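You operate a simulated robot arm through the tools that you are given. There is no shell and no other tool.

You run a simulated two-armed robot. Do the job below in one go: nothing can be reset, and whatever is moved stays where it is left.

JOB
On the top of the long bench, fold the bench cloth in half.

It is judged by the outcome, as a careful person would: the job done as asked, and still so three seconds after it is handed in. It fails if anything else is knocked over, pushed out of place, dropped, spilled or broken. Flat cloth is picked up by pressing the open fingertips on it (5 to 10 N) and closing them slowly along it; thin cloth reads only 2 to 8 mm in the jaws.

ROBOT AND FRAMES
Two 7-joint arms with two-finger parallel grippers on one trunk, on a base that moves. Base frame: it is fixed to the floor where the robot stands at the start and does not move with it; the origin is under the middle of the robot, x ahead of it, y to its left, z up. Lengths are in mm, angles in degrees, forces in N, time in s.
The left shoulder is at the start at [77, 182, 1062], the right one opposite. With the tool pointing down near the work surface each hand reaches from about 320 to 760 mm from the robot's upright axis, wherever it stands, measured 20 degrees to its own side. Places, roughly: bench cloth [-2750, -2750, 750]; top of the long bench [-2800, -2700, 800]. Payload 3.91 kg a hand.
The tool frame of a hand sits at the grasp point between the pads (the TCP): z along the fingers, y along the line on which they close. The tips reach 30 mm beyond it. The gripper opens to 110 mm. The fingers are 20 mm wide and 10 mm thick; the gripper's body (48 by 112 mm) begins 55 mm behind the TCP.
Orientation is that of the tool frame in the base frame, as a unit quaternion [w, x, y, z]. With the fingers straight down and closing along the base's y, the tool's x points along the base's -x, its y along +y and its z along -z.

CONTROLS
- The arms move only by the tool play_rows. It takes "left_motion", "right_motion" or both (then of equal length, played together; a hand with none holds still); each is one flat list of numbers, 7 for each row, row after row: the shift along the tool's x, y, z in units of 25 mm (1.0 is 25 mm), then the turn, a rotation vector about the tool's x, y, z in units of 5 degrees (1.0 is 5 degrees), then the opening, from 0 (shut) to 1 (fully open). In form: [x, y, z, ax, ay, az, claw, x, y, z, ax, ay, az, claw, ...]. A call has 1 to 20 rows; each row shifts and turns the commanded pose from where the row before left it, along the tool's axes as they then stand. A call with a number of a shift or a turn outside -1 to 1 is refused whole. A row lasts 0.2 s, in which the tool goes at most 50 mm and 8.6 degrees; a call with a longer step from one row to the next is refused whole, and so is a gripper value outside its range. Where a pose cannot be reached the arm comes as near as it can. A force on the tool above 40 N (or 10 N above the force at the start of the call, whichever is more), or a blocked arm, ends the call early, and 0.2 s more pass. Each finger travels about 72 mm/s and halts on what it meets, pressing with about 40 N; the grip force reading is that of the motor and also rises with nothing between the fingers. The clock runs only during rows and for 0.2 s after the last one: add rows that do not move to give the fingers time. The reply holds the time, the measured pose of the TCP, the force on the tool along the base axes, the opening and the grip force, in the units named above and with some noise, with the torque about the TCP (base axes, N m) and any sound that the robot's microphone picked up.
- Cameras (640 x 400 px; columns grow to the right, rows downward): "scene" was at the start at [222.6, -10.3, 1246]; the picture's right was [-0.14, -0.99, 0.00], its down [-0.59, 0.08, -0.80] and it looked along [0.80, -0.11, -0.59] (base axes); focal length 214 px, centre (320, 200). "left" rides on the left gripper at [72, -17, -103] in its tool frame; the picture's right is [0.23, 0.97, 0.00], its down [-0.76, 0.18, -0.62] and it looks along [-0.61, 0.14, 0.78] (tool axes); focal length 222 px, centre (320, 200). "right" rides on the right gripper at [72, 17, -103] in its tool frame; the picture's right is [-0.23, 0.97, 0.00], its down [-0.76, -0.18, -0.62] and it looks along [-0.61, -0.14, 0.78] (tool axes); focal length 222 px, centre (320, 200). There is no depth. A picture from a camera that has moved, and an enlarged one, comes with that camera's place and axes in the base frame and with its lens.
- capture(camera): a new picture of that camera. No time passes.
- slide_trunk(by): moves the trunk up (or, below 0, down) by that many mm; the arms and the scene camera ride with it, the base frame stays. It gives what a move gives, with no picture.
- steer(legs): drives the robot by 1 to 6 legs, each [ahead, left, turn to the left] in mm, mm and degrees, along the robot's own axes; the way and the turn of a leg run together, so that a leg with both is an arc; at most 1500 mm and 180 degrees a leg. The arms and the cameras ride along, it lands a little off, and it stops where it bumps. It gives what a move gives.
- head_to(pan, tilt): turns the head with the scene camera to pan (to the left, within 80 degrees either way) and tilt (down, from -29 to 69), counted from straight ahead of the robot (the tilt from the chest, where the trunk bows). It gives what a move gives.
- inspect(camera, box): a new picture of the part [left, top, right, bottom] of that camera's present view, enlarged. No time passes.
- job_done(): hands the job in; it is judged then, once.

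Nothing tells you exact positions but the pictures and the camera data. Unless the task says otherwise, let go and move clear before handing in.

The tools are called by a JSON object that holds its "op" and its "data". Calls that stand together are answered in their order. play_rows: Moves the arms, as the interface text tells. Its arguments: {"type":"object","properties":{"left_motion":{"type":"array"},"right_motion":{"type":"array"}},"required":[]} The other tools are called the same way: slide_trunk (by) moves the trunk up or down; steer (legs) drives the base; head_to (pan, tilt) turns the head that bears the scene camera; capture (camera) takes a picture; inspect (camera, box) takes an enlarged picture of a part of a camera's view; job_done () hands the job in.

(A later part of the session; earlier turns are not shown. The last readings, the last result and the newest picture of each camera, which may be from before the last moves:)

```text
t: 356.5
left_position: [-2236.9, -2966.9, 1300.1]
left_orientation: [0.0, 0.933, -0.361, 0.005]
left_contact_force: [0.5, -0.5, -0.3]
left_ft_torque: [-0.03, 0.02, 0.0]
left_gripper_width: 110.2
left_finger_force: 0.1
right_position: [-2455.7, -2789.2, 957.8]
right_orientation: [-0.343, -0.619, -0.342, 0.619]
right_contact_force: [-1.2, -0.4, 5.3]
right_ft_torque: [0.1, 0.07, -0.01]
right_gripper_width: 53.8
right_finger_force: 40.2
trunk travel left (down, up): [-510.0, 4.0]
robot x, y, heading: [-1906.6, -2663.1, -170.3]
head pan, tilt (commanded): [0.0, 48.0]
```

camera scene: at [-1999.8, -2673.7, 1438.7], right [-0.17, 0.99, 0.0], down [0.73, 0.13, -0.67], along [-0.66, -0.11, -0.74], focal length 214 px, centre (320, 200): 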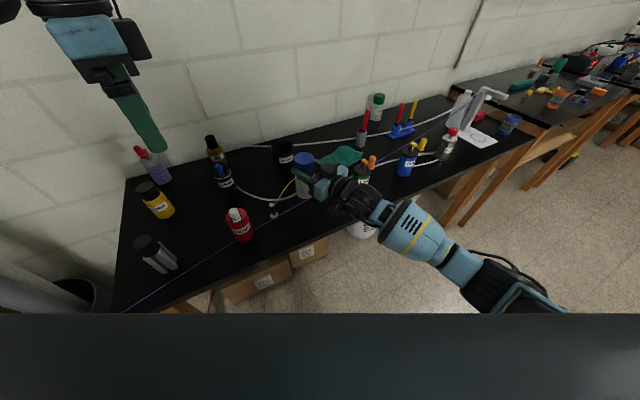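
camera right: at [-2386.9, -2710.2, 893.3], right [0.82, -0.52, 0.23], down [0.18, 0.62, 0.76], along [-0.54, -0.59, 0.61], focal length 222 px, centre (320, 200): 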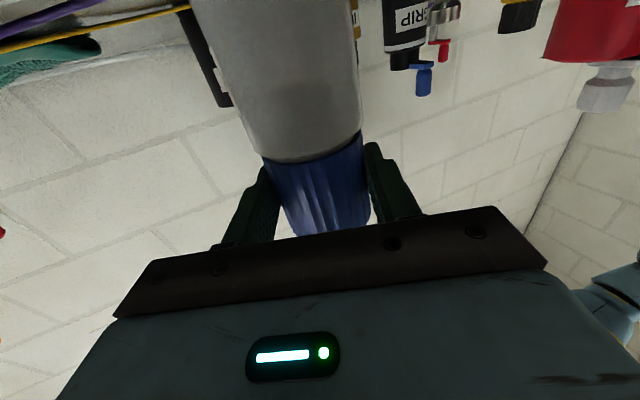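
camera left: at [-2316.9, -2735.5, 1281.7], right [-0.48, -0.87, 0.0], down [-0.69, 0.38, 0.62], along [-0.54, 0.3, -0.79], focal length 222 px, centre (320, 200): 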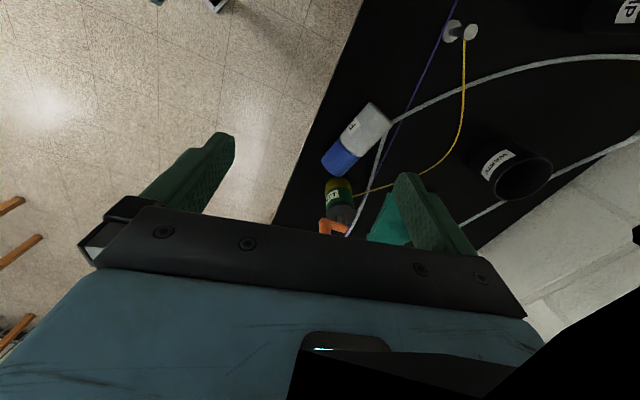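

Contact is felt (5 N). I open the gripper gently to release it.

{"op": "play_rows", "data": {"right_motion": [0, 0, 0, 0, 0, 0, 0.45, 0, 0, 0, 0, 0, 0, 0.49, 0, 0, 0, 0, 0, 0, 0.51, 0, 0, 0, 0, 0, 0, 0.53, 0, 0, 0, 0, 0, 0, 0.56, 0, 0, 0, 0, 0, 0, 0.62, 0, 0, 0, 0, 0, 0, 0.7, 0, 0, 0, 0, 0, 0, 0.8, 0, 0, 0, 0, 0, 0, 0.9, 0, 0, 0, 0, 0, 0, 1, 0, 0, 0, 0, 0, 0, 1]}}

{"op": "inspect", "data": {"camera": "scene", "box": [240, 120, 400, 240]}}

{"op": "capture", "data": {"camera": "right"}}

```text
t: 358.9
left_position: [-2236.5, -2966.9, 1301.2]
left_orientation: [-0.001, 0.932, -0.361, 0.005]
left_contact_force: [0.0, -0.5, -0.6]
left_ft_torque: [0.02, 0.03, 0.0]
left_gripper_width: 109.8
left_finger_force: 0.2
right_position: [-2456.6, -2787.5, 955.8]
right_orientation: [0.342, 0.62, 0.341, -0.618]
right_contact_force: [-0.5, -0.6, -0.1]
right_ft_torque: [0.02, 0.0, -0.03]
right_gripper_width: 110.2
right_finger_force: 0.0
trunk travel left (down, up): [-510.0, 4.0]
robot x, y, heading: [-1906.2, -2659.6, -170.4]
head pan, tilt (commanded): [0.0, 48.0]
```

```text
3.33 times, centred on (320, 180) of scene
camera zoom: at [-1999.7, -2673.5, 1438.7], right [-0.17, 0.99, 0.0], down [0.73, 0.13, -0.67], along [-0.66, -0.11, -0.74], focal length 715 px, centre (320, 267)
```

zoom: 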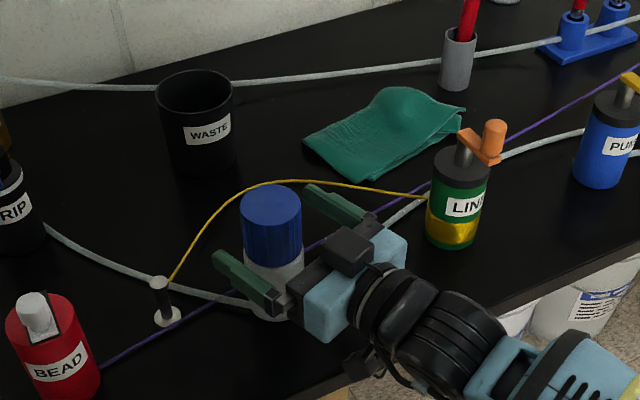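

```text
taken
camera right: at [-2386.6, -2710.5, 885.2], right [0.82, -0.52, 0.23], down [0.18, 0.62, 0.76], along [-0.54, -0.59, 0.61], focal length 222 px, centre (320, 200)
```

right: 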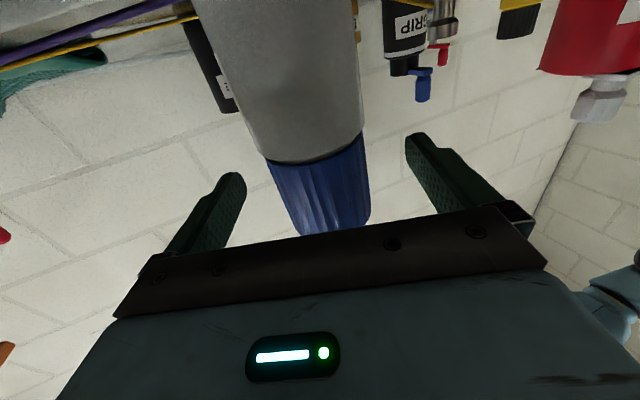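

The bottle stands upright by itself. I withdraw the hand straight back, then up.

{"op": "play_rows", "data": {"right_motion": [0, 0, -0.5, 0, 0, 0, 1, 0, 0, -0.8, 0, 0, 0, 1, 0, 0, -0.8, 0, 0, 0, 1, 0, 0, -0.8, 0, 0, 0, 1, 0, 0, -0.8, 0, 0, 0, 1, 0, 0, -0.8, 0, 0, 0, 1, -0.4, 0, -0.4, 0, 0, 0, 1, -0.8, 0, 0, 0, 0, 0, 1, -0.8, 0, 0, 0, 0, 0, 1, -0.8, 0, 0, 0, 0, 0, 1, -0.8, 0, 0, 0, 0, 0, 1, -0.8, 0, 0, 0, 0, 0, 1]}}

{"op": "capture", "data": {"camera": "scene"}}

{"op": "inspect", "data": {"camera": "scene", "box": [220, 120, 400, 250]}}

```text
t: 361.5
left_position: [-2236.1, -2968.0, 1300.0]
left_orientation: [0.0, 0.933, -0.361, 0.004]
left_contact_force: [0.4, 0.1, -0.3]
left_ft_torque: [-0.02, -0.01, -0.02]
left_gripper_width: 110.2
left_finger_force: 0.1
right_position: [-2391.1, -2686.1, 1066.2]
right_orientation: [0.342, 0.62, 0.342, -0.618]
right_contact_force: [0.2, -0.1, 0.6]
right_ft_torque: [-0.01, 0.01, 0.05]
right_gripper_width: 109.9
right_finger_force: 0.0
trunk travel left (down, up): [-510.0, 4.0]
robot x, y, heading: [-1903.8, -2663.5, -170.3]
head pan, tilt (commanded): [0.0, 48.0]
```

```text
taken
camera scene: at [-1999.7, -2673.6, 1438.8], right [-0.17, 0.99, 0.0], down [0.73, 0.13, -0.67], along [-0.66, -0.11, -0.74], focal length 214 px, centre (320, 200)
```

scene: 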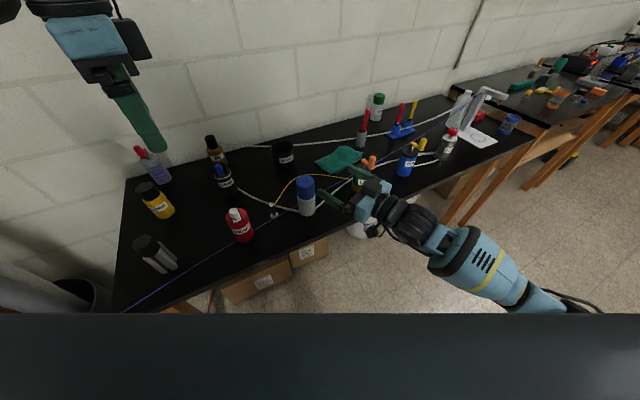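

```text
3.08 times, centred on (310, 185) of scene
camera zoom: at [-1999.7, -2673.6, 1438.8], right [-0.17, 0.99, 0.0], down [0.73, 0.13, -0.67], along [-0.66, -0.11, -0.74], focal length 660 px, centre (351, 246)
```

zoom: 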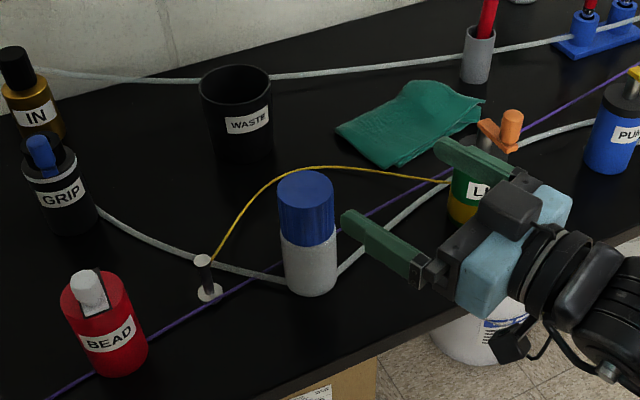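

FINE stands at about (368, -244), matching its original spot, but its label now faces ~90° away from where it was. I'll correct that gently: bring the hand to fingers-down and above the cap.

{"op": "play_rows", "data": {"right_motion": [-0.5, 0, 0, 0, 1, 0, 1, 0, 0, 0, 0, 1, 0, 1, 0, 0, 0, 0, 1, 0, 1, 0, 0, 0, 0, 1, 0, 1, 0, 0, 0, 0, 1, 0, 1, 0, 0, 0, 0, 1, 0, 1, 0, 0, 0, 0, 1, 0, 1, 0, 0, 0, 0, 1, 0, 1, 0, 0, 0, 0, 1, 0, 1, 0, 0, 0, 0, 1, 0, 1, 0, 0, 0, 0, 1, 0, 1, 0, 0, 0, 0, 1, 0, 1, 0, 0, 0, 0, 1, 0, 1, 0, 0, 0, 0, 1, 0, 1, 0, 0, 0, 0, 1, 0, 1, 0, 0, 0, 0, 1, 0, 1, 0, 0, 0, 0, 1, 0, 1, 0, 0, 0, 0, 1, 0, 1]}}

{"op": "capture", "data": {"camera": "scene"}}

{"op": "capture", "data": {"camera": "right"}}

```text
t: 365.3
left_position: [-2236.9, -2967.3, 1300.6]
left_orientation: [-0.001, 0.933, -0.361, 0.006]
left_contact_force: [-1.0, 0.2, 0.2]
left_ft_torque: [-0.01, -0.02, 0.0]
left_gripper_width: 110.1
left_finger_force: 0.1
right_position: [-2390.1, -2686.8, 1078.4]
right_orientation: [0.0, 0.875, 0.484, 0.002]
right_contact_force: [0.0, 0.6, -0.5]
right_ft_torque: [-0.03, 0.0, -0.02]
right_gripper_width: 110.0
right_finger_force: 0.1
trunk travel left (down, up): [-510.0, 4.0]
robot x, y, heading: [-1904.4, -2659.0, -170.4]
head pan, tilt (commanded): [0.0, 48.0]
```

```text
taken
camera scene: at [-1999.9, -2674.0, 1438.7], right [-0.17, 0.99, 0.0], down [0.73, 0.13, -0.67], along [-0.66, -0.11, -0.74], focal length 214 px, centre (320, 200)
```

scene: 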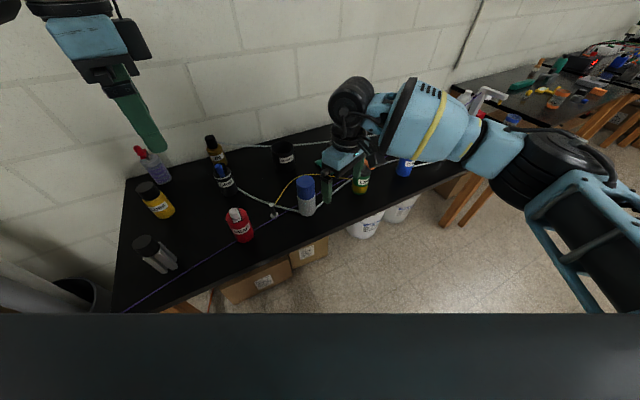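

```text
taken
camera right: at [-2337.7, -2633.9, 1182.8], right [0.7, -0.71, 0.0], down [-0.56, -0.55, 0.62], along [-0.44, -0.44, -0.78], focal length 222 px, centre (320, 200)
```

right: 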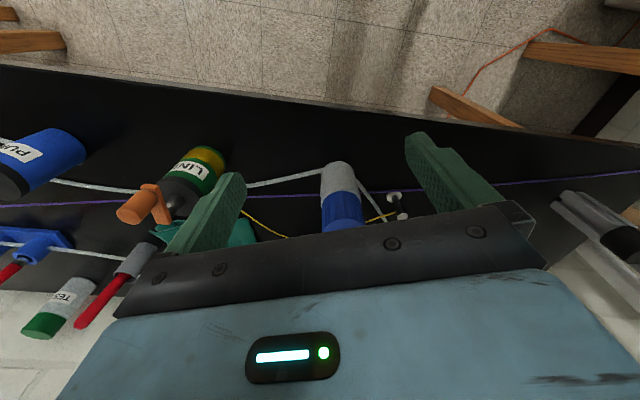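

{"op": "play_rows", "data": {"right_motion": [-0.885, -0.02, 0, 0, 0, 0, 1, -0.885, -0.02, 0, 0, 0, 0, 1, -0.885, -0.02, 0, 0, 0, 0, 1, -0.885, -0.02, 0, 0, 0, 0, 1, -0.885, -0.02, 0, 0, 0, 0, 1, -0.885, -0.02, 0, 0, 0, 0, 1, 0, 0, 0, 0, 0, 0, 1]}}

{"op": "capture", "data": {"camera": "right"}}

{"op": "inspect", "data": {"camera": "scene", "box": [220, 100, 400, 240]}}

```text
t: 366.9
left_position: [-2236.4, -2966.6, 1300.6]
left_orientation: [0.0, 0.933, -0.361, 0.004]
left_contact_force: [-0.1, -0.3, 0.5]
left_ft_torque: [-0.03, -0.01, -0.02]
left_gripper_width: 109.9
left_finger_force: 0.2
right_position: [-2432.1, -2749.0, 1079.7]
right_orientation: [0.0, 0.875, 0.484, 0.001]
right_contact_force: [0.5, -0.6, -0.1]
right_ft_torque: [0.04, -0.02, -0.02]
right_gripper_width: 110.0
right_finger_force: 0.0
right hand out of reach, approached as far as the arm can: row 4, 5, 6
trunk travel left (down, up): [-510.0, 4.0]
robot x, y, heading: [-1906.0, -2657.4, -170.2]
head pan, tilt (commanded): [0.0, 48.0]
```

```text
taken
camera right: at [-2379.6, -2697.3, 1183.9], right [0.7, -0.71, 0.0], down [-0.56, -0.55, 0.62], along [-0.44, -0.44, -0.78], focal length 222 px, centre (320, 200)
```

right: 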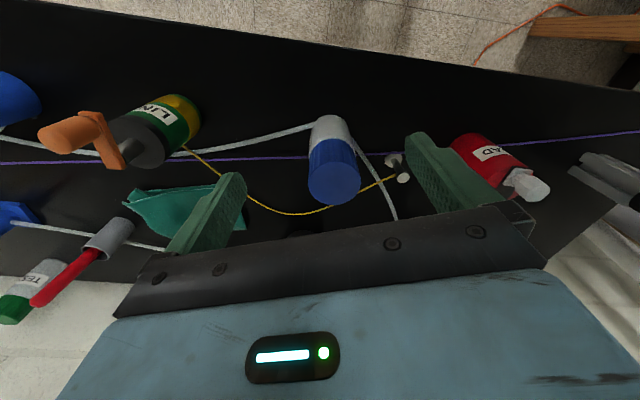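

```text
2.86 times, centred on (310, 170) of scene
camera zoom: at [-1999.8, -2673.3, 1438.7], right [-0.17, 0.99, 0.0], down [0.73, 0.13, -0.67], along [-0.66, -0.11, -0.74], focal length 613 px, centre (349, 286)
```

zoom: 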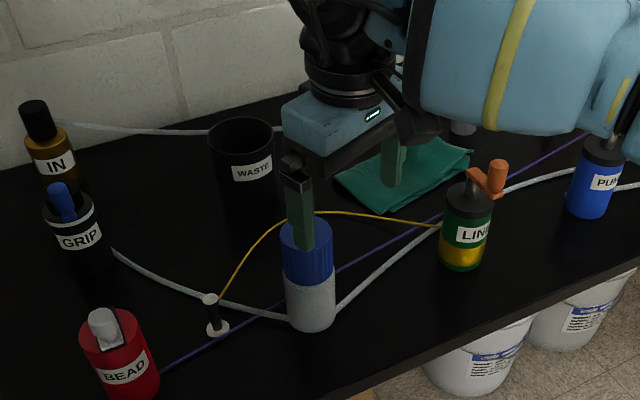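

At this yaw the arm can't quite reach, so I turn the hand 28° toward neutral first, then center it over the cap; I'll turn the bottle in two 45° steps.

{"op": "play_rows", "data": {"right_motion": [0, 0, 0, 0, 0, 0.93, 1, 0, 0, 0, 0, 0, 0.93, 1, 0, 0, 0, 0, 0, 0.93, 1, 0, 0, 0, 0, 0, 0.93, 1, 0, 0, 0, 0, 0, 0.93, 1, 0, 0, 0, 0, 0, 0.93, 1]}}

```text
t: 368.3
left_position: [-2236.6, -2967.7, 1301.0]
left_orientation: [0.0, 0.933, -0.361, 0.005]
left_contact_force: [0.4, 0.4, -0.6]
left_ft_torque: [0.02, -0.01, -0.02]
left_gripper_width: 110.0
left_finger_force: 0.0
right_position: [-2432.5, -2750.4, 1078.9]
right_orientation: [0.001, 0.966, 0.258, 0.001]
right_contact_force: [0.1, 0.4, 0.7]
right_ft_torque: [0.03, -0.01, -0.04]
right_gripper_width: 109.9
right_finger_force: 0.2
trunk travel left (down, up): [-510.0, 4.0]
robot x, y, heading: [-1904.1, -2658.9, -170.4]
head pan, tilt (commanded): [0.0, 48.0]
```

{"op": "play_rows", "data": {"right_motion": [-0.67, 0.347, 0, 0, 0, 0, 1, -0.67, 0.347, 0, 0, 0, 0, 1, -0.67, 0.347, 0, 0, 0, 0, 1, 0, 0, 0, 0, 0, 0, 1]}}

{"op": "capture", "data": {"camera": "right"}}

{"op": "inspect", "data": {"camera": "scene", "box": [220, 100, 400, 240]}}

```text
t: 369.3
left_position: [-2237.3, -2966.8, 1300.6]
left_orientation: [0.0, 0.933, -0.361, 0.005]
left_contact_force: [0.4, 0.4, 0.3]
left_ft_torque: [0.01, -0.02, -0.01]
left_gripper_width: 109.9
left_finger_force: 0.0
right_position: [-2462.4, -2797.2, 1079.4]
right_orientation: [0.001, 0.966, 0.259, 0.001]
right_contact_force: [-0.9, 0.3, -0.2]
right_ft_torque: [0.02, 0.01, -0.04]
right_gripper_width: 110.1
right_finger_force: 0.1
trunk travel left (down, up): [-510.0, 4.0]
robot x, y, heading: [-1903.3, -2659.0, -170.1]
head pan, tilt (commanded): [0.0, 48.0]
```

```text
taken
camera right: at [-2392.4, -2775.3, 1182.5], right [0.29, -0.96, 0.0], down [-0.75, -0.23, 0.62], along [-0.6, -0.18, -0.78], focal length 222 px, centre (320, 200)
```

right: 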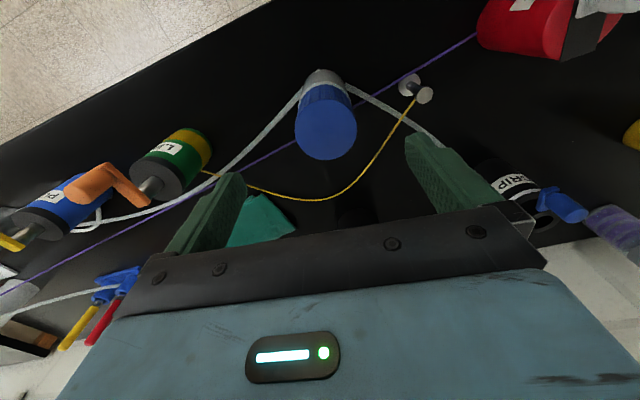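

```text
2.86 times, centred on (310, 170) of scene
camera zoom: at [-2000.0, -2672.7, 1438.7], right [-0.17, 0.99, 0.0], down [0.73, 0.13, -0.67], along [-0.66, -0.11, -0.74], focal length 613 px, centre (349, 286)
```

zoom: 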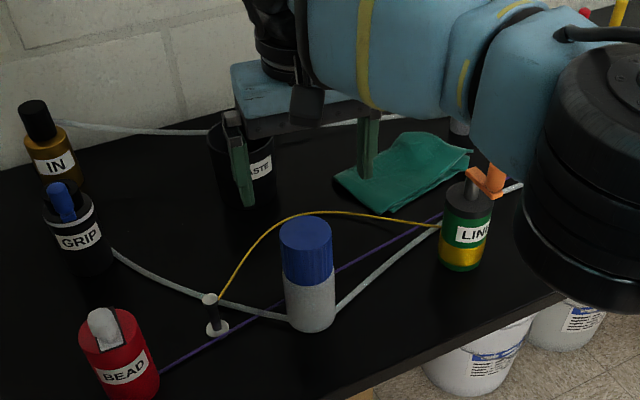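

The cap center is ~6 mm off; I correct and lower the open fingers around the cap.

{"op": "play_rows", "data": {"right_motion": [-0.25, 0.12, 0, 0, 0, 0, 1, 0, 0, 0.78, 0, 0, 0, 1, 0, 0, 0.78, 0, 0, 0, 1, 0, 0, 0.78, 0, 0, 0, 1, 0, 0, 0.78, 0, 0, 0, 1, 0, 0, 0.78, 0, 0, 0, 1, 0, 0, 0.78, 0, 0, 0, 1, 0, 0, 0, 0, 0, 0, 1]}}

{"op": "capture", "data": {"camera": "right"}}

{"op": "inspect", "data": {"camera": "scene", "box": [220, 100, 400, 240]}}

```text
t: 371.1
left_position: [-2236.4, -2966.3, 1300.7]
left_orientation: [0.0, 0.932, -0.361, 0.005]
left_contact_force: [0.1, 0.3, 0.2]
left_ft_torque: [0.04, 0.0, -0.01]
left_gripper_width: 109.8
left_finger_force: 0.1
right_position: [-2458.7, -2797.3, 977.6]
right_orientation: [-0.001, 0.966, 0.259, 0.002]
right_contact_force: [-0.8, 0.3, -0.5]
right_ft_torque: [0.02, -0.01, 0.01]
right_gripper_width: 109.8
right_finger_force: 0.0
right hand out of reach, approached as far as the arm can: row 4, 6, 7
trunk travel left (down, up): [-510.0, 4.0]
robot x, y, heading: [-1908.7, -2661.0, -170.2]
head pan, tilt (commanded): [0.0, 48.0]
```

```text
taken
camera right: at [-2387.3, -2775.8, 1083.0], right [0.29, -0.96, 0.0], down [-0.75, -0.23, 0.62], along [-0.59, -0.18, -0.78], focal length 222 px, centre (320, 200)
```

right: 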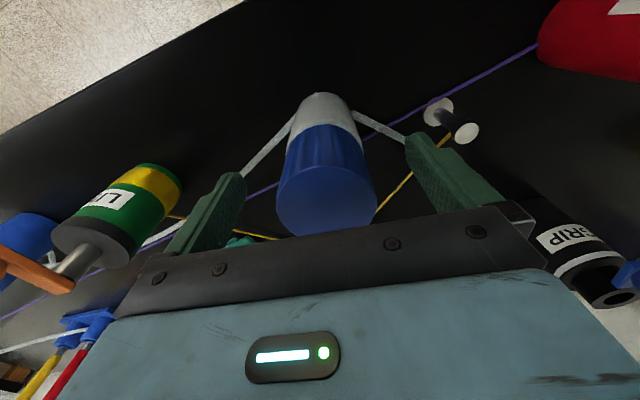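

```text
2.86 times, centred on (310, 170) of scene
camera zoom: at [-1999.7, -2673.4, 1438.8], right [-0.17, 0.99, 0.0], down [0.73, 0.13, -0.67], along [-0.66, -0.11, -0.74], focal length 613 px, centre (349, 286)
```

zoom: 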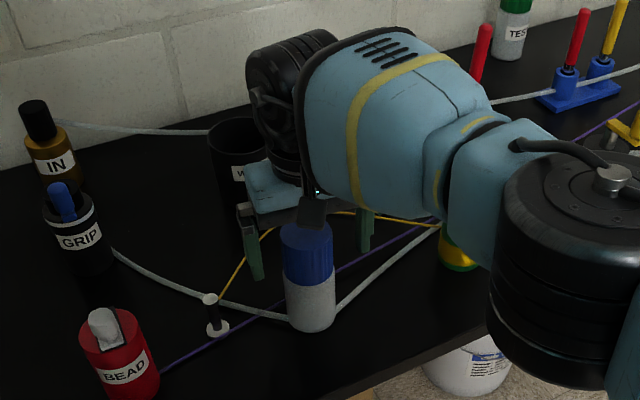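

The fingers surround the cap, nearly centered. I close gently and turn the bottle clockwise by 45°.

{"op": "play_rows", "data": {"right_motion": [0, 0.1, 0, 0, 0, 0, 0.9, 0, 0.06, 0, 0, 0, 0, 0.8, 0, 0, 0, 0, 0, 0, 0.7, 0, 0, 0, 0, 0, 0, 0.62, 0, 0, 0, 0, 0, 0, 0.57, 0, 0, 0, 0, 0, 0, 0.53, 0, 0, 0, 0, 0, 0, 0.49, 0, 0, 0, 0, 0, 0, 0.46, 0, 0, 0, 0, 0, 0, 0.43, 0, 0, 0, 0, 0, 0, 0.43]}}

{"op": "play_rows", "data": {"right_motion": [0, 0, -0.08, 0, 0, 0, 0.43, 0, 0, 0, 0, 0, 1, 0.43, 0, 0, 0, 0, 0, 1, 0.43, 0, 0, 0, 0, 0, 1, 0.43, 0, 0, 0, 0, 0, 1, 0.43, 0, 0, 0, 0, 0, 1, 0.43, 0, 0, 0, 0, 0, 1, 0.43, 0, 0, 0, 0, 0, 1, 0.43, 0, 0, 0, 0, 0, 1, 0.43, 0, 0, 0, 0, 0, 1, 0.43, 0, 0, 0, 0, 0, 0, 0.43]}}

{"op": "inspect", "data": {"camera": "scene", "box": [220, 100, 400, 240]}}

{"op": "capture", "data": {"camera": "right"}}

```text
t: 373.3
left_position: [-2236.0, -2967.2, 1300.4]
left_orientation: [0.0, 0.932, -0.361, 0.005]
left_contact_force: [0.7, 0.3, -0.4]
left_ft_torque: [0.0, 0.0, 0.01]
left_gripper_width: 110.0
left_finger_force: 0.1
right_position: [-2457.0, -2800.1, 980.1]
right_orientation: [-0.001, 0.966, 0.258, 0.001]
right_contact_force: [-0.7, 1.2, 1.0]
right_ft_torque: [0.13, 0.04, 0.02]
right_gripper_width: 55.9
right_finger_force: 40.2
trunk travel left (down, up): [-510.0, 4.0]
robot x, y, heading: [-1904.2, -2659.4, -170.2]
head pan, tilt (commanded): [0.0, 48.0]
```

```text
t: 375.7
left_position: [-2236.2, -2967.2, 1299.8]
left_orientation: [-0.001, 0.932, -0.361, 0.004]
left_contact_force: [0.5, 0.1, -0.1]
left_ft_torque: [0.01, -0.06, -0.03]
left_gripper_width: 110.1
left_finger_force: 0.1
right_position: [-2457.7, -2800.0, 981.8]
right_orientation: [0.0, 0.991, -0.131, 0.001]
right_contact_force: [0.0, -0.1, -2.4]
right_ft_torque: [0.03, -0.02, 0.01]
right_gripper_width: 55.9
right_finger_force: 40.2
trunk travel left (down, up): [-510.0, 4.0]
robot x, y, heading: [-1903.0, -2658.0, -170.1]
head pan, tilt (commanded): [0.0, 48.0]
```

```text
2.86 times, centred on (310, 170) of scene
camera zoom: at [-1999.9, -2673.5, 1438.7], right [-0.17, 0.99, 0.0], down [0.73, 0.13, -0.67], along [-0.66, -0.11, -0.74], focal length 613 px, centre (349, 286)
```

zoom: 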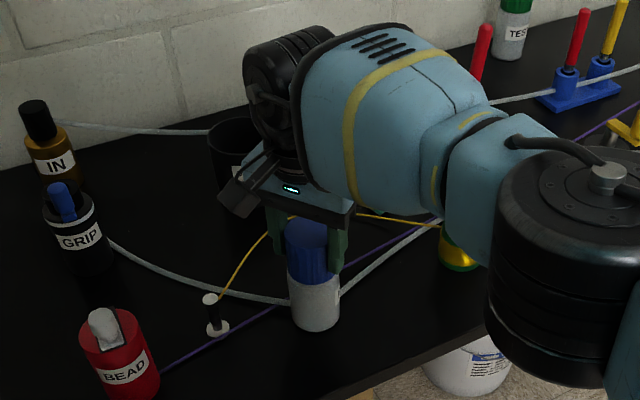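

```text
taken
camera right: at [-2392.3, -2834.8, 1086.1], right [-0.47, -0.88, 0.0], down [-0.69, 0.37, 0.62], along [-0.55, 0.3, -0.78], focal length 222 px, centre (320, 200)
```

right: 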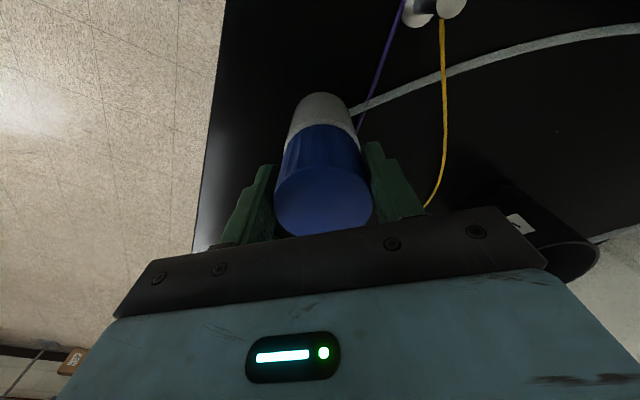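

That works well and the label edge is coming into view. I continue turning another 45°.

{"op": "play_rows", "data": {"right_motion": [0, 0, 0, 0, 0, 1, 0.43, 0, 0, 0, 0, 0, 1, 0.43, 0, 0, 0, 0, 0, 1, 0.43, 0, 0, 0, 0, 0, 1, 0.43, 0, 0, 0, 0, 0, 1, 0.43, 0, 0, 0, 0, 0, 1, 0.43, 0, 0, 0, 0, 0, 1, 0.43, 0, 0, 0, 0, 0, 1, 0.43, 0, 0, 0, 0, 0, 0, 0.43]}}

{"op": "inspect", "data": {"camera": "scene", "box": [220, 100, 400, 240]}}

```text
t: 377.7
left_position: [-2235.5, -2967.2, 1300.1]
left_orientation: [0.0, 0.933, -0.361, 0.005]
left_contact_force: [-0.2, 0.2, -0.7]
left_ft_torque: [0.03, -0.02, 0.01]
left_gripper_width: 110.1
left_finger_force: 0.0
right_position: [-2457.9, -2800.1, 981.5]
right_orientation: [0.0, 0.886, -0.463, 0.001]
right_contact_force: [-0.4, 0.4, -1.7]
right_ft_torque: [0.02, -0.03, 0.03]
right_gripper_width: 55.9
right_finger_force: 40.2
trunk travel left (down, up): [-510.0, 4.0]
robot x, y, heading: [-1905.9, -2655.8, -169.9]
head pan, tilt (commanded): [0.0, 48.0]
```

```text
2.86 times, centred on (310, 170) of scene
camera zoom: at [-1999.9, -2673.5, 1438.7], right [-0.17, 0.99, 0.0], down [0.73, 0.13, -0.67], along [-0.66, -0.11, -0.74], focal length 613 px, centre (349, 286)
```

zoom: 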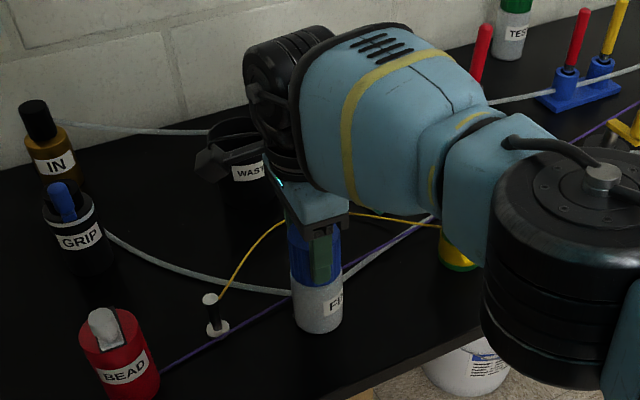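

The label again faces the way the others do. I nudge it 4 mm to its best-estimate spot, set it down and release.

{"op": "play_rows", "data": {"right_motion": [-0.16, 0.03, 0, 0, 0, 0, 0.43, 0, 0, 0.06, 0, 0, 0, 0.43, 0, 0, 0.06, 0, 0, 0, 0.43, 0, 0, 0, 0, 0, 0, 0.43]}}

```text
t: 378.7
left_position: [-2236.6, -2968.1, 1300.2]
left_orientation: [0.0, 0.933, -0.361, 0.004]
left_contact_force: [0.0, 0.8, 0.5]
left_ft_torque: [0.0, 0.0, 0.0]
left_gripper_width: 110.2
left_finger_force: 0.0
right_position: [-2460.0, -2796.3, 979.3]
right_orientation: [0.001, 0.887, -0.462, 0.001]
right_contact_force: [0.1, -0.4, 1.4]
right_ft_torque: [-0.08, 0.03, -0.01]
right_gripper_width: 55.8
right_finger_force: 39.8
trunk travel left (down, up): [-510.0, 4.0]
robot x, y, heading: [-1905.7, -2658.9, -170.2]
head pan, tilt (commanded): [0.0, 48.0]
```

{"op": "play_rows", "data": {"right_motion": [0, 0, 0.02, 0, 0, 0, 0.46, 0, 0, 0, 0, 0, 0, 0.5, 0, 0, 0, 0, 0, 0, 0.52, 0, 0, 0, 0, 0, 0, 0.55, 0, 0, 0, 0, 0, 0, 0.6, 0, 0, 0, 0, 0, 0, 0.7, 0, 0, 0, 0, 0, 0, 0.85, 0, 0, 0, 0, 0, 0, 1, 0, 0, 0, 0, 0, 0, 1, 0, 0, -0.5, 0, 0, 0, 1, 0, 0, -0.8, 0, 0, 0, 1, 0, 0, -0.8, 0, 0, 0, 1, 0, 0, -0.8, 0, 0, 0, 1, 0, 0, -0.8, 0, 0, 0, 1, 0, 0, -0.8, 0, 0, 0, 1, 0, 0, -0.8, 0, 0, 0, 1]}}

{"op": "inspect", "data": {"camera": "scene", "box": [220, 100, 400, 240]}}

{"op": "capture", "data": {"camera": "right"}}

```text
t: 382.1
left_position: [-2235.3, -2966.3, 1301.0]
left_orientation: [-0.001, 0.932, -0.361, 0.005]
left_contact_force: [0.1, 1.0, 0.2]
left_ft_torque: [-0.01, -0.02, 0.04]
left_gripper_width: 110.3
left_finger_force: 0.1
right_position: [-2460.4, -2797.6, 1113.0]
right_orientation: [0.001, 0.887, -0.462, 0.002]
right_contact_force: [1.2, -0.3, -0.1]
right_ft_torque: [0.02, -0.03, -0.01]
right_gripper_width: 109.8
right_finger_force: 0.0
trunk travel left (down, up): [-510.0, 4.0]
robot x, y, heading: [-1903.6, -2662.2, -170.2]
head pan, tilt (commanded): [0.0, 48.0]
```

```text
2.86 times, centred on (310, 170) of scene
camera zoom: at [-1999.4, -2673.4, 1438.8], right [-0.17, 0.99, 0.0], down [0.73, 0.13, -0.67], along [-0.66, -0.11, -0.74], focal length 613 px, centre (349, 286)
```

zoom: 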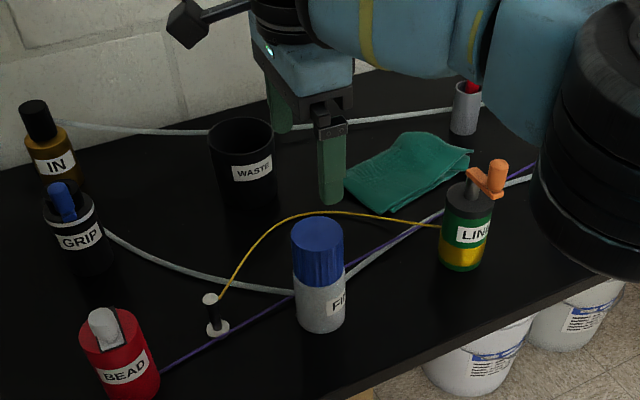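

```text
taken
camera right: at [-2432.6, -2866.3, 1215.8], right [-0.93, -0.37, 0.0], down [-0.29, 0.73, 0.62], along [-0.23, 0.58, -0.78], focal length 222 px, centre (320, 200)
```

right: 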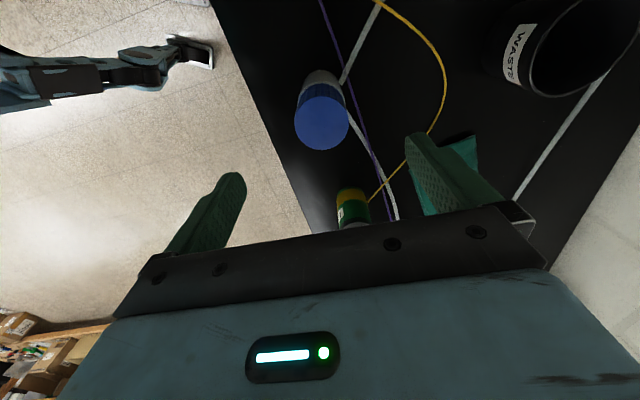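

FINE is upright in its place with the label facing forward again. I raise the right hand clear, then back off and drive to an earlier viewpoint to compare the whole bench with how it looked at the start.

{"op": "play_rows", "data": {"right_motion": [0, 0, -0.9, 0, 0, 0, 1, 0, 0, -0.9, 0, 0, 0, 1, 0, 0, -0.9, 0, 0, 0, 1, 0, 0, -0.6, 0, 0, 0, 1]}}

{"op": "steer", "data": {"legs": [[-350, 0, 0]]}}

{"op": "steer", "data": {"legs": [[0, -600, 0], [0, 0, 34]]}}

{"op": "head_to", "data": {"pan": 0, "tilt": 38}}

{"op": "capture", "data": {"camera": "scene"}}

```text
t: 383.3
left_position: [-2235.5, -2967.9, 1299.8]
left_orientation: [0.0, 0.932, -0.361, 0.005]
left_contact_force: [0.8, -0.1, 0.0]
left_ft_torque: [0.01, 0.01, 0.02]
left_gripper_width: 109.9
left_finger_force: 0.0
right_position: [-2484.1, -2755.5, 1176.0]
right_orientation: [-0.003, 0.868, -0.496, 0.01]
right_contact_force: [0.0, -0.6, 0.1]
right_ft_torque: [0.0, 0.02, 0.03]
right_gripper_width: 110.0
right_finger_force: 0.1
right hand out of reach, approached as far as the arm can: row 3
trunk travel left (down, up): [-510.0, 4.0]
robot x, y, heading: [-1902.8, -2661.5, -170.2]
head pan, tilt (commanded): [0.0, 48.0]
stopped in row 4 (right hand): the arm was blocked; the commanded pose is now the measured one
```

```text
t: 385.6
left_position: [-1886.9, -2906.2, 1300.5]
left_orientation: [0.001, 0.933, -0.361, 0.005]
left_contact_force: [-1.0, 0.0, 0.5]
left_ft_torque: [-0.01, 0.02, 0.02]
left_gripper_width: 110.0
left_finger_force: 0.0
right_position: [-2133.3, -2695.8, 1174.8]
right_orientation: [-0.002, 0.869, -0.495, 0.01]
right_contact_force: [-0.2, 0.4, -0.4]
right_ft_torque: [0.01, 0.0, 0.01]
right_gripper_width: 110.0
right_finger_force: 0.0
trunk travel left (down, up): [-510.0, 4.0]
robot x, y, heading: [-1557.4, -2595.7, -170.0]
head pan, tilt (commanded): [0.0, 48.0]
```

```text
t: 393.1
left_position: [-1757.3, -2442.7, 1300.5]
left_orientation: [-0.001, 0.998, -0.064, 0.004]
left_contact_force: [-0.4, -0.6, 0.9]
left_ft_torque: [0.03, -0.01, -0.01]
left_gripper_width: 110.2
left_finger_force: 0.0
right_position: [-2080.7, -2411.6, 1176.2]
right_orientation: [-0.004, 0.977, -0.214, 0.008]
right_contact_force: [-0.4, 0.1, -0.7]
right_ft_torque: [-0.01, 0.01, -0.01]
right_gripper_width: 109.9
right_finger_force: 0.0
trunk travel left (down, up): [-510.0, 4.0]
robot x, y, heading: [-1665.5, -2000.5, -135.3]
head pan, tilt (commanded): [0.0, 48.0]
```

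```text
t: 393.8
left_position: [-1757.1, -2442.8, 1300.7]
left_orientation: [0.0, 0.998, -0.064, 0.005]
left_contact_force: [-0.3, 0.4, 0.4]
left_ft_torque: [0.01, -0.02, 0.02]
left_gripper_width: 110.0
left_finger_force: 0.1
right_position: [-2081.7, -2410.2, 1175.6]
right_orientation: [-0.004, 0.977, -0.213, 0.008]
right_contact_force: [0.4, 0.5, -0.3]
right_ft_torque: [-0.01, 0.03, 0.0]
right_gripper_width: 110.0
right_finger_force: 0.0
trunk travel left (down, up): [-510.0, 4.0]
robot x, y, heading: [-1664.2, -2000.2, -135.2]
head pan, tilt (commanded): [0.0, 38.0]
```

```text
taken
camera scene: at [-1736.4, -2070.4, 1453.2], right [-0.7, 0.71, 0.0], down [0.44, 0.43, -0.79], along [-0.56, -0.56, -0.62], focal length 214 px, centre (320, 200)
```

scene: 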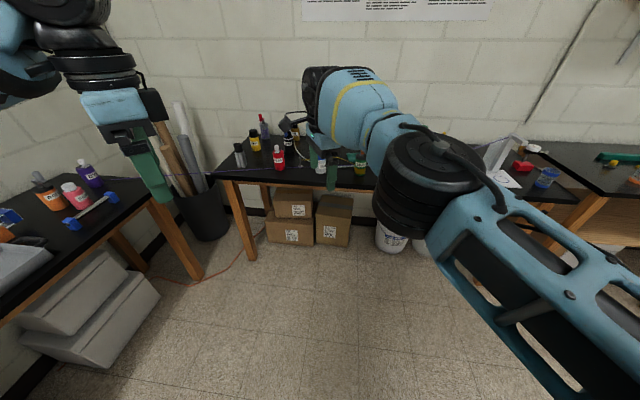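

I bring the right arm back to its neutral side pose so it does not block the view, then drive to the earlier viewpoint.

{"op": "play_rows", "data": {"right_motion": [0, 0, 0, 0, 0, -0.98, 0.8, 0, 0, 0, 0, 0, -0.98, 0.8, 0, 0, 0, 0, 0, -0.98, 0.8, 0, 0, 0, 0, 0, -0.98, 0.8, 0, 0, 0, 0, 0, -0.98, 0.8, 0, 0, 0, 0, 0, -0.98, 0.8, 0, 0, 0, 0, 0, -0.98, 0.8, 0, 0, 0, 0, 0, -0.98, 0.8, 0, 0, 0, 0, 0, -0.98, 0.8, 0, 0, 0, 0, 0, -0.98, 0.8, 0, 0, 0, 0, 0, -0.98, 0.8, 0, 0, 0, 0, 0, -0.98, 0.8, 0, 0, 0, 0, 0, -0.98, 0.8, 0, 0, 0, 0, 0, -0.98, 0.8]}}

{"op": "play_rows", "data": {"right_motion": [0.7, -0.7, 0, 0, 0, 0, 0.8, 0.7, -0.7, 0, 0, 0, 0, 0.8, 0.7, -0.7, 0, 0, 0, 0, 0.8, 0.7, -0.7, 0, 0, 0, 0, 0.8, 0.7, -0.7, 0, 0, 0, 0, 0.8, 0.7, -0.7, 0, 0, 0, 0, 0.8, 0.7, -0.7, 0, 0, 0, 0, 0.8, 0.7, -0.7, 0, 0, 0, 0, 0.8, 0.7, -0.7, 0, 0, 0, 0, 0.8, 0.7, -0.7, 0, 0, 0, 0, 0.8]}}

{"op": "steer", "data": {"legs": [[289, -225, -1]]}}

{"op": "capture", "data": {"camera": "scene"}}

```text
t: 396.8
left_position: [-1756.8, -2443.4, 1299.6]
left_orientation: [-0.002, 0.998, -0.063, 0.004]
left_contact_force: [0.1, 0.2, 0.7]
left_ft_torque: [-0.02, -0.02, 0.02]
left_gripper_width: 109.8
left_finger_force: 0.0
right_position: [-2081.5, -2410.8, 1176.7]
right_orientation: [0.001, 0.927, 0.375, 0.01]
right_contact_force: [-0.2, -0.9, -0.3]
right_ft_torque: [0.01, -0.02, 0.0]
right_gripper_width: 87.9
right_finger_force: 0.1
trunk travel left (down, up): [-510.0, 4.0]
robot x, y, heading: [-1660.5, -2000.6, -135.1]
head pan, tilt (commanded): [0.0, 38.0]
```

```text
t: 399.0
left_position: [-1758.3, -2441.9, 1300.4]
left_orientation: [-0.001, 0.998, -0.064, 0.004]
left_contact_force: [-0.2, 0.0, 0.6]
left_ft_torque: [-0.02, 0.04, 0.01]
left_gripper_width: 109.9
left_finger_force: 0.0
right_position: [-2076.7, -2162.8, 1178.6]
right_orientation: [0.002, 0.927, 0.375, 0.01]
right_contact_force: [-0.5, 0.8, 0.4]
right_ft_torque: [-0.01, 0.0, 0.04]
right_gripper_width: 87.9
right_finger_force: 0.1
trunk travel left (down, up): [-510.0, 4.0]
robot x, y, heading: [-1662.5, -2002.8, -135.4]
head pan, tilt (commanded): [0.0, 38.0]
```

```text
t: 401.6
left_position: [-2134.6, -2479.0, 1300.6]
left_orientation: [-0.002, 0.997, -0.078, 0.005]
left_contact_force: [-0.1, 0.4, 0.2]
left_ft_torque: [0.0, -0.03, 0.01]
left_gripper_width: 110.0
left_finger_force: 0.0
right_position: [-2445.4, -2190.3, 1177.7]
right_orientation: [0.001, 0.932, 0.362, 0.01]
right_contact_force: [0.1, -0.8, 0.4]
right_ft_torque: [0.02, -0.03, 0.02]
right_gripper_width: 87.9
right_finger_force: 0.1
trunk travel left (down, up): [-510.0, 4.0]
robot x, y, heading: [-2027.6, -2038.7, -136.9]
head pan, tilt (commanded): [0.0, 38.0]
```

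```text
taken
camera scene: at [-2102.8, -2106.5, 1453.3], right [-0.68, 0.73, 0.0], down [0.45, 0.42, -0.79], along [-0.57, -0.54, -0.62], focal length 214 px, centre (320, 200)
```

scene: 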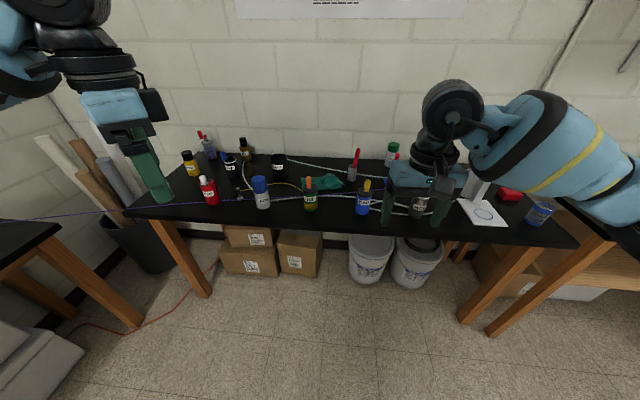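

Everything stands where it was. Let me zoom in with the same framing as my early picture to compare positions and check the cloth.

{"op": "inspect", "data": {"camera": "scene", "box": [226, 138, 386, 238]}}

{"op": "inspect", "data": {"camera": "scene", "box": [130, 120, 290, 220]}}

{"op": "inspect", "data": {"camera": "scene", "box": [280, 150, 370, 206]}}

```text
4.00 times, centred on (306, 188) of scene
camera zoom: at [-2102.8, -2106.5, 1453.3], right [-0.68, 0.73, 0.0], down [0.45, 0.42, -0.79], along [-0.57, -0.54, -0.62], focal length 858 px, centre (376, 248)
```

zoom: 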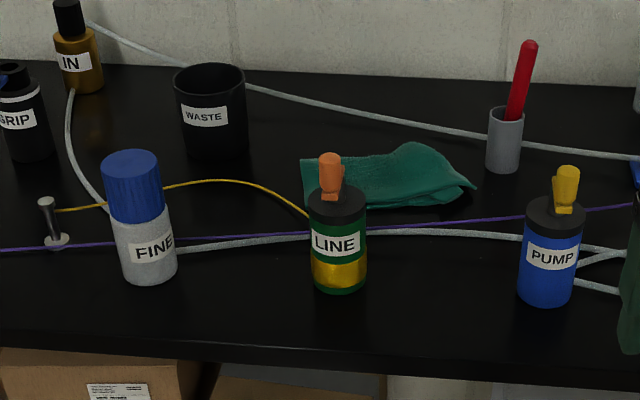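

```text
4.00 times, centred on (210, 170) of scene
camera zoom: at [-2102.8, -2106.5, 1453.3], right [-0.68, 0.73, 0.0], down [0.45, 0.42, -0.79], along [-0.57, -0.54, -0.62], focal length 858 px, centre (760, 320)
```

zoom: 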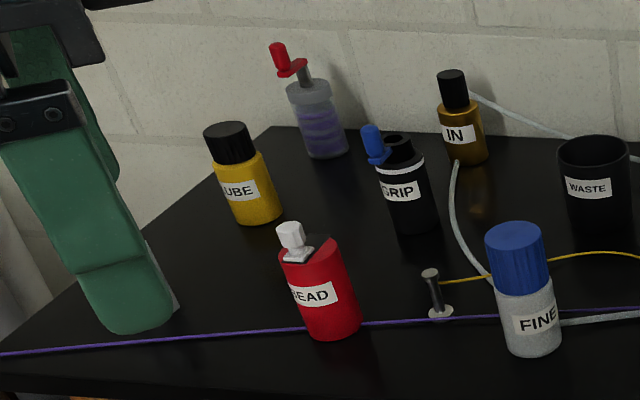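

```text
7.11 times, centred on (325, 178) of scene
camera zoom: at [-2102.8, -2106.5, 1453.3], right [-0.68, 0.73, 0.0], down [0.45, 0.42, -0.79], along [-0.57, -0.54, -0.62], focal length 1525 px, centre (284, 356)
```

zoom: 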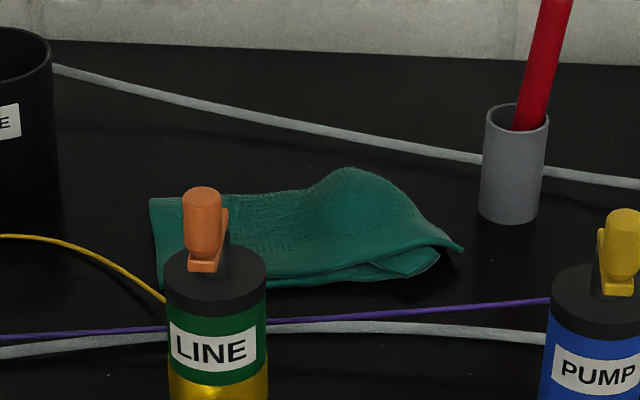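

Compared with my early picture, all other items are in place, and the cloth is folded with its corners matched. FINE is only ~10 mm to the right of where it was and its label is turned ~30°. I'll correct that carefully from the side position that worked before.

{"op": "steer", "data": {"legs": [[-289, 225, 0], [0, 0, -33]]}}

{"op": "steer", "data": {"legs": [[0, 600, 0]]}}

{"op": "steer", "data": {"legs": [[330, 0, 0]]}}

{"op": "head_to", "data": {"pan": 0, "tilt": 48}}

{"op": "capture", "data": {"camera": "scene"}}

```text
t: 405.8
left_position: [-1993.8, -2317.2, 1299.7]
left_orientation: [0.0, 0.934, -0.358, 0.004]
left_contact_force: [0.6, -0.4, -1.2]
left_ft_torque: [0.04, -0.03, -0.01]
left_gripper_width: 110.2
left_finger_force: 0.0
right_position: [-2098.8, -1904.8, 1179.2]
right_orientation: [0.003, 0.997, 0.081, 0.009]
right_contact_force: [0.4, -0.9, 0.1]
right_ft_torque: [0.0, 0.02, 0.01]
right_gripper_width: 88.1
right_finger_force: 0.1
trunk travel left (down, up): [-510.0, 4.0]
robot x, y, heading: [-1662.7, -2009.2, -169.9]
head pan, tilt (commanded): [0.0, 38.0]
```

```text
t: 411.4
left_position: [-1884.9, -2896.3, 1300.0]
left_orientation: [0.0, 0.935, -0.353, 0.004]
left_contact_force: [-0.4, 0.6, 0.1]
left_ft_torque: [0.0, -0.01, -0.04]
left_gripper_width: 109.8
left_finger_force: 0.1
right_position: [-1993.7, -2485.4, 1178.6]
right_orientation: [0.004, 0.996, 0.088, 0.008]
right_contact_force: [-1.1, -0.4, -0.4]
right_ft_torque: [0.02, 0.01, 0.0]
right_gripper_width: 87.8
right_finger_force: 0.0
trunk travel left (down, up): [-510.0, 4.0]
robot x, y, heading: [-1559.0, -2581.8, -169.1]
head pan, tilt (commanded): [0.0, 38.0]
```

```text
t: 413.5
left_position: [-2197.1, -2956.0, 1301.6]
left_orientation: [0.001, 0.936, -0.353, 0.004]
left_contact_force: [-0.6, 0.6, -0.3]
left_ft_torque: [-0.01, -0.03, -0.04]
left_gripper_width: 110.1
left_finger_force: 0.0
right_position: [-2305.9, -2545.0, 1179.5]
right_orientation: [0.005, 0.996, 0.087, 0.008]
right_contact_force: [-0.8, -0.7, 0.4]
right_ft_torque: [-0.02, 0.04, 0.0]
right_gripper_width: 88.2
right_finger_force: 0.1
trunk travel left (down, up): [-510.0, 4.0]
robot x, y, heading: [-1870.7, -2641.0, -169.1]
head pan, tilt (commanded): [0.0, 38.0]
```

```text
t: 414.2
left_position: [-2197.9, -2956.2, 1299.8]
left_orientation: [0.0, 0.935, -0.353, 0.005]
left_contact_force: [0.4, -0.4, 0.6]
left_ft_torque: [-0.01, -0.01, -0.01]
left_gripper_width: 109.9
left_finger_force: 0.1
right_position: [-2308.0, -2545.1, 1178.7]
right_orientation: [0.004, 0.996, 0.088, 0.009]
right_contact_force: [-0.7, 0.4, -0.2]
right_ft_torque: [0.04, 0.0, 0.01]
right_gripper_width: 88.1
right_finger_force: 0.0
trunk travel left (down, up): [-510.0, 4.0]
robot x, y, heading: [-1872.2, -2642.6, -169.1]
head pan, tilt (commanded): [0.0, 48.0]
```

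```text
taken
camera scene: at [-1966.4, -2657.9, 1438.7], right [-0.19, 0.98, 0.0], down [0.73, 0.14, -0.67], along [-0.66, -0.12, -0.74], focal length 214 px, centre (320, 200)
```

scene: 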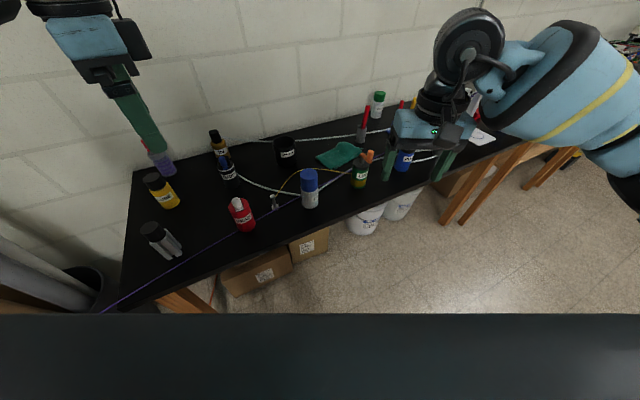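

{"op": "steer", "data": {"legs": [[35, 0, 0]]}}

{"op": "play_rows", "data": {"right_motion": [0, 0, 0, 0, 0, 1, 1, 0, 0, 0, 0, 0, 1, 1, -0.41, 0.84, 0, 0, 0, 0, 1, -0.41, 0.84, 0, 0, 0, 0, 1, -0.41, 0.84, 0, 0, 0, 0, 1, -0.41, 0.84, 0, 0, 0, 0, 1, -0.41, 0.84, 0, 0, 0, 0, 1, -0.41, 0.84, 0, 0, 0, 0, 1, -0.41, 0.84, 0, 0, 0, 0, 1, -0.41, 0.84, 0, 0, 0, 0, 1, -0.41, 0.84, 0, 0, 0, 0, 1, -0.41, 0.84, 0, 0, 0, 0, 1]}}

{"op": "capture", "data": {"camera": "right"}}

{"op": "capture", "data": {"camera": "scene"}}

```text
t: 415.1
left_position: [-2229.0, -2961.4, 1302.6]
left_orientation: [0.001, 0.935, -0.354, 0.003]
left_contact_force: [-0.6, 0.4, 0.3]
left_ft_torque: [0.02, 0.01, 0.03]
left_gripper_width: 110.0
left_finger_force: 0.1
right_position: [-2337.9, -2550.0, 1180.2]
right_orientation: [0.005, 0.996, 0.088, 0.006]
right_contact_force: [-0.2, 0.0, -0.4]
right_ft_torque: [0.0, 0.0, 0.01]
right_gripper_width: 88.0
right_finger_force: 0.1
trunk travel left (down, up): [-510.0, 4.0]
robot x, y, heading: [-1905.6, -2649.3, -169.2]
head pan, tilt (commanded): [0.0, 48.0]
```

```text
t: 417.7
left_position: [-2231.2, -2963.6, 1300.4]
left_orientation: [-0.001, 0.935, -0.353, 0.004]
left_contact_force: [-0.1, 0.0, -0.1]
left_ft_torque: [0.01, 0.0, 0.01]
left_gripper_width: 110.0
left_finger_force: 0.2
right_position: [-2442.9, -2762.0, 1176.9]
right_orientation: [0.002, 1.0, 0.0, 0.009]
right_contact_force: [-0.8, 0.3, -0.2]
right_ft_torque: [-0.01, 0.01, -0.01]
right_gripper_width: 109.9
right_finger_force: 0.3
trunk travel left (down, up): [-510.0, 4.0]
robot x, y, heading: [-1903.9, -2644.7, -169.6]
head pan, tilt (commanded): [0.0, 48.0]
```

```text
taken
camera right: at [-2372.0, -2778.8, 1283.5], right [-0.23, -0.97, 0.0], down [-0.77, 0.18, 0.61], along [-0.59, 0.14, -0.79], focal length 222 px, centre (320, 200)
```

right: 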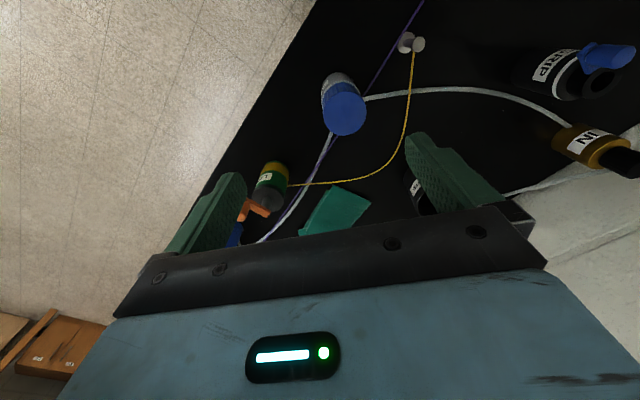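

```text
taken
camera scene: at [-1999.8, -2665.5, 1438.8], right [-0.19, 0.98, 0.0], down [0.73, 0.14, -0.67], along [-0.66, -0.12, -0.74], focal length 214 px, centre (320, 200)
```

scene: 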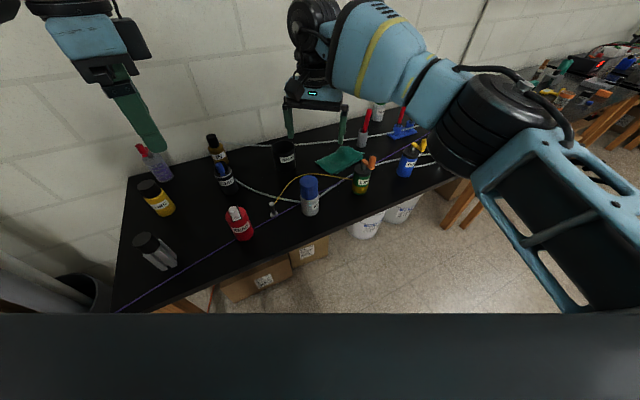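

{"op": "play_rows", "data": {"right_motion": [-0.34, 0.69, 0, 0, 0, 0, 1, -0.34, 0.69, 0, 0, 0, 0, 1, 0, 0, 0.8, 0, 0, 0, 1, 0, 0, 0.8, 0, 0, 0, 1, 0, 0, 0.8, 0, 0, 0, 1, 0, 0, 0.8, 0, 0, 0, 1, 0, 0, 0.8, 0, 0, 0, 1, 0, 0, 0, 0, 0, 0, 1]}}

{"op": "capture", "data": {"camera": "right"}}

{"op": "inspect", "data": {"camera": "scene", "box": [220, 80, 400, 240]}}

```text
t: 419.5
left_position: [-2231.2, -2961.6, 1301.6]
left_orientation: [0.0, 0.935, -0.354, 0.005]
left_contact_force: [0.0, 0.0, -0.1]
left_ft_torque: [0.02, 0.0, -0.03]
left_gripper_width: 110.1
left_finger_force: 0.1
right_position: [-2453.0, -2791.4, 1074.4]
right_orientation: [0.004, 1.0, 0.0, 0.009]
right_contact_force: [-0.7, 0.5, -0.4]
right_ft_torque: [-0.02, 0.01, 0.0]
right_gripper_width: 110.0
right_finger_force: 0.0
right hand out of reach, approached as far as the arm can: row 2
trunk travel left (down, up): [-510.0, 4.0]
robot x, y, heading: [-1900.3, -2647.6, -169.3]
head pan, tilt (commanded): [0.0, 48.0]
```

```text
taken
camera right: at [-2382.3, -2807.8, 1181.3], right [-0.23, -0.97, 0.0], down [-0.77, 0.18, 0.61], along [-0.59, 0.14, -0.79], focal length 222 px, centre (320, 200)
```

right: 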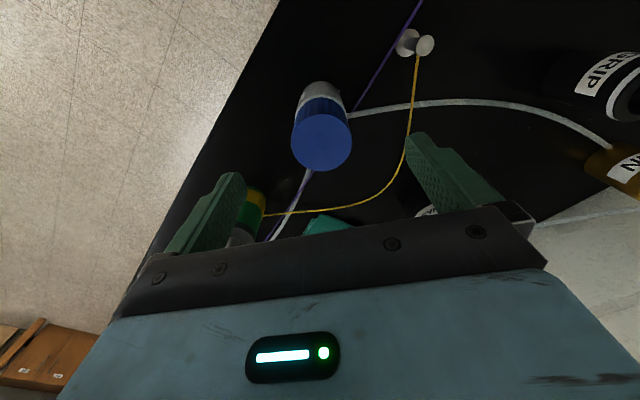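

```text
2.50 times, centred on (310, 160) of scene
camera zoom: at [-1999.8, -2664.2, 1438.8], right [-0.19, 0.98, 0.0], down [0.73, 0.14, -0.67], along [-0.66, -0.12, -0.74], focal length 536 px, centre (345, 300)
```

zoom: 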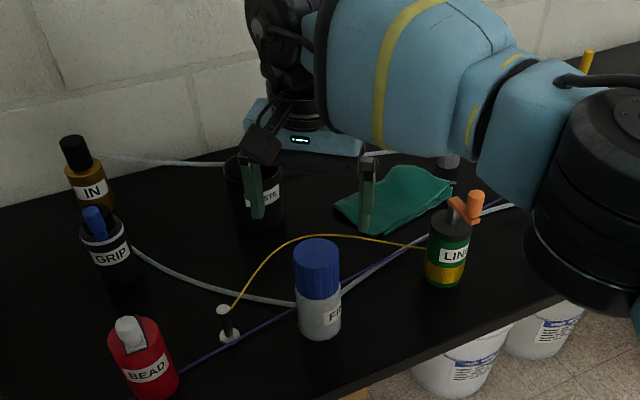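

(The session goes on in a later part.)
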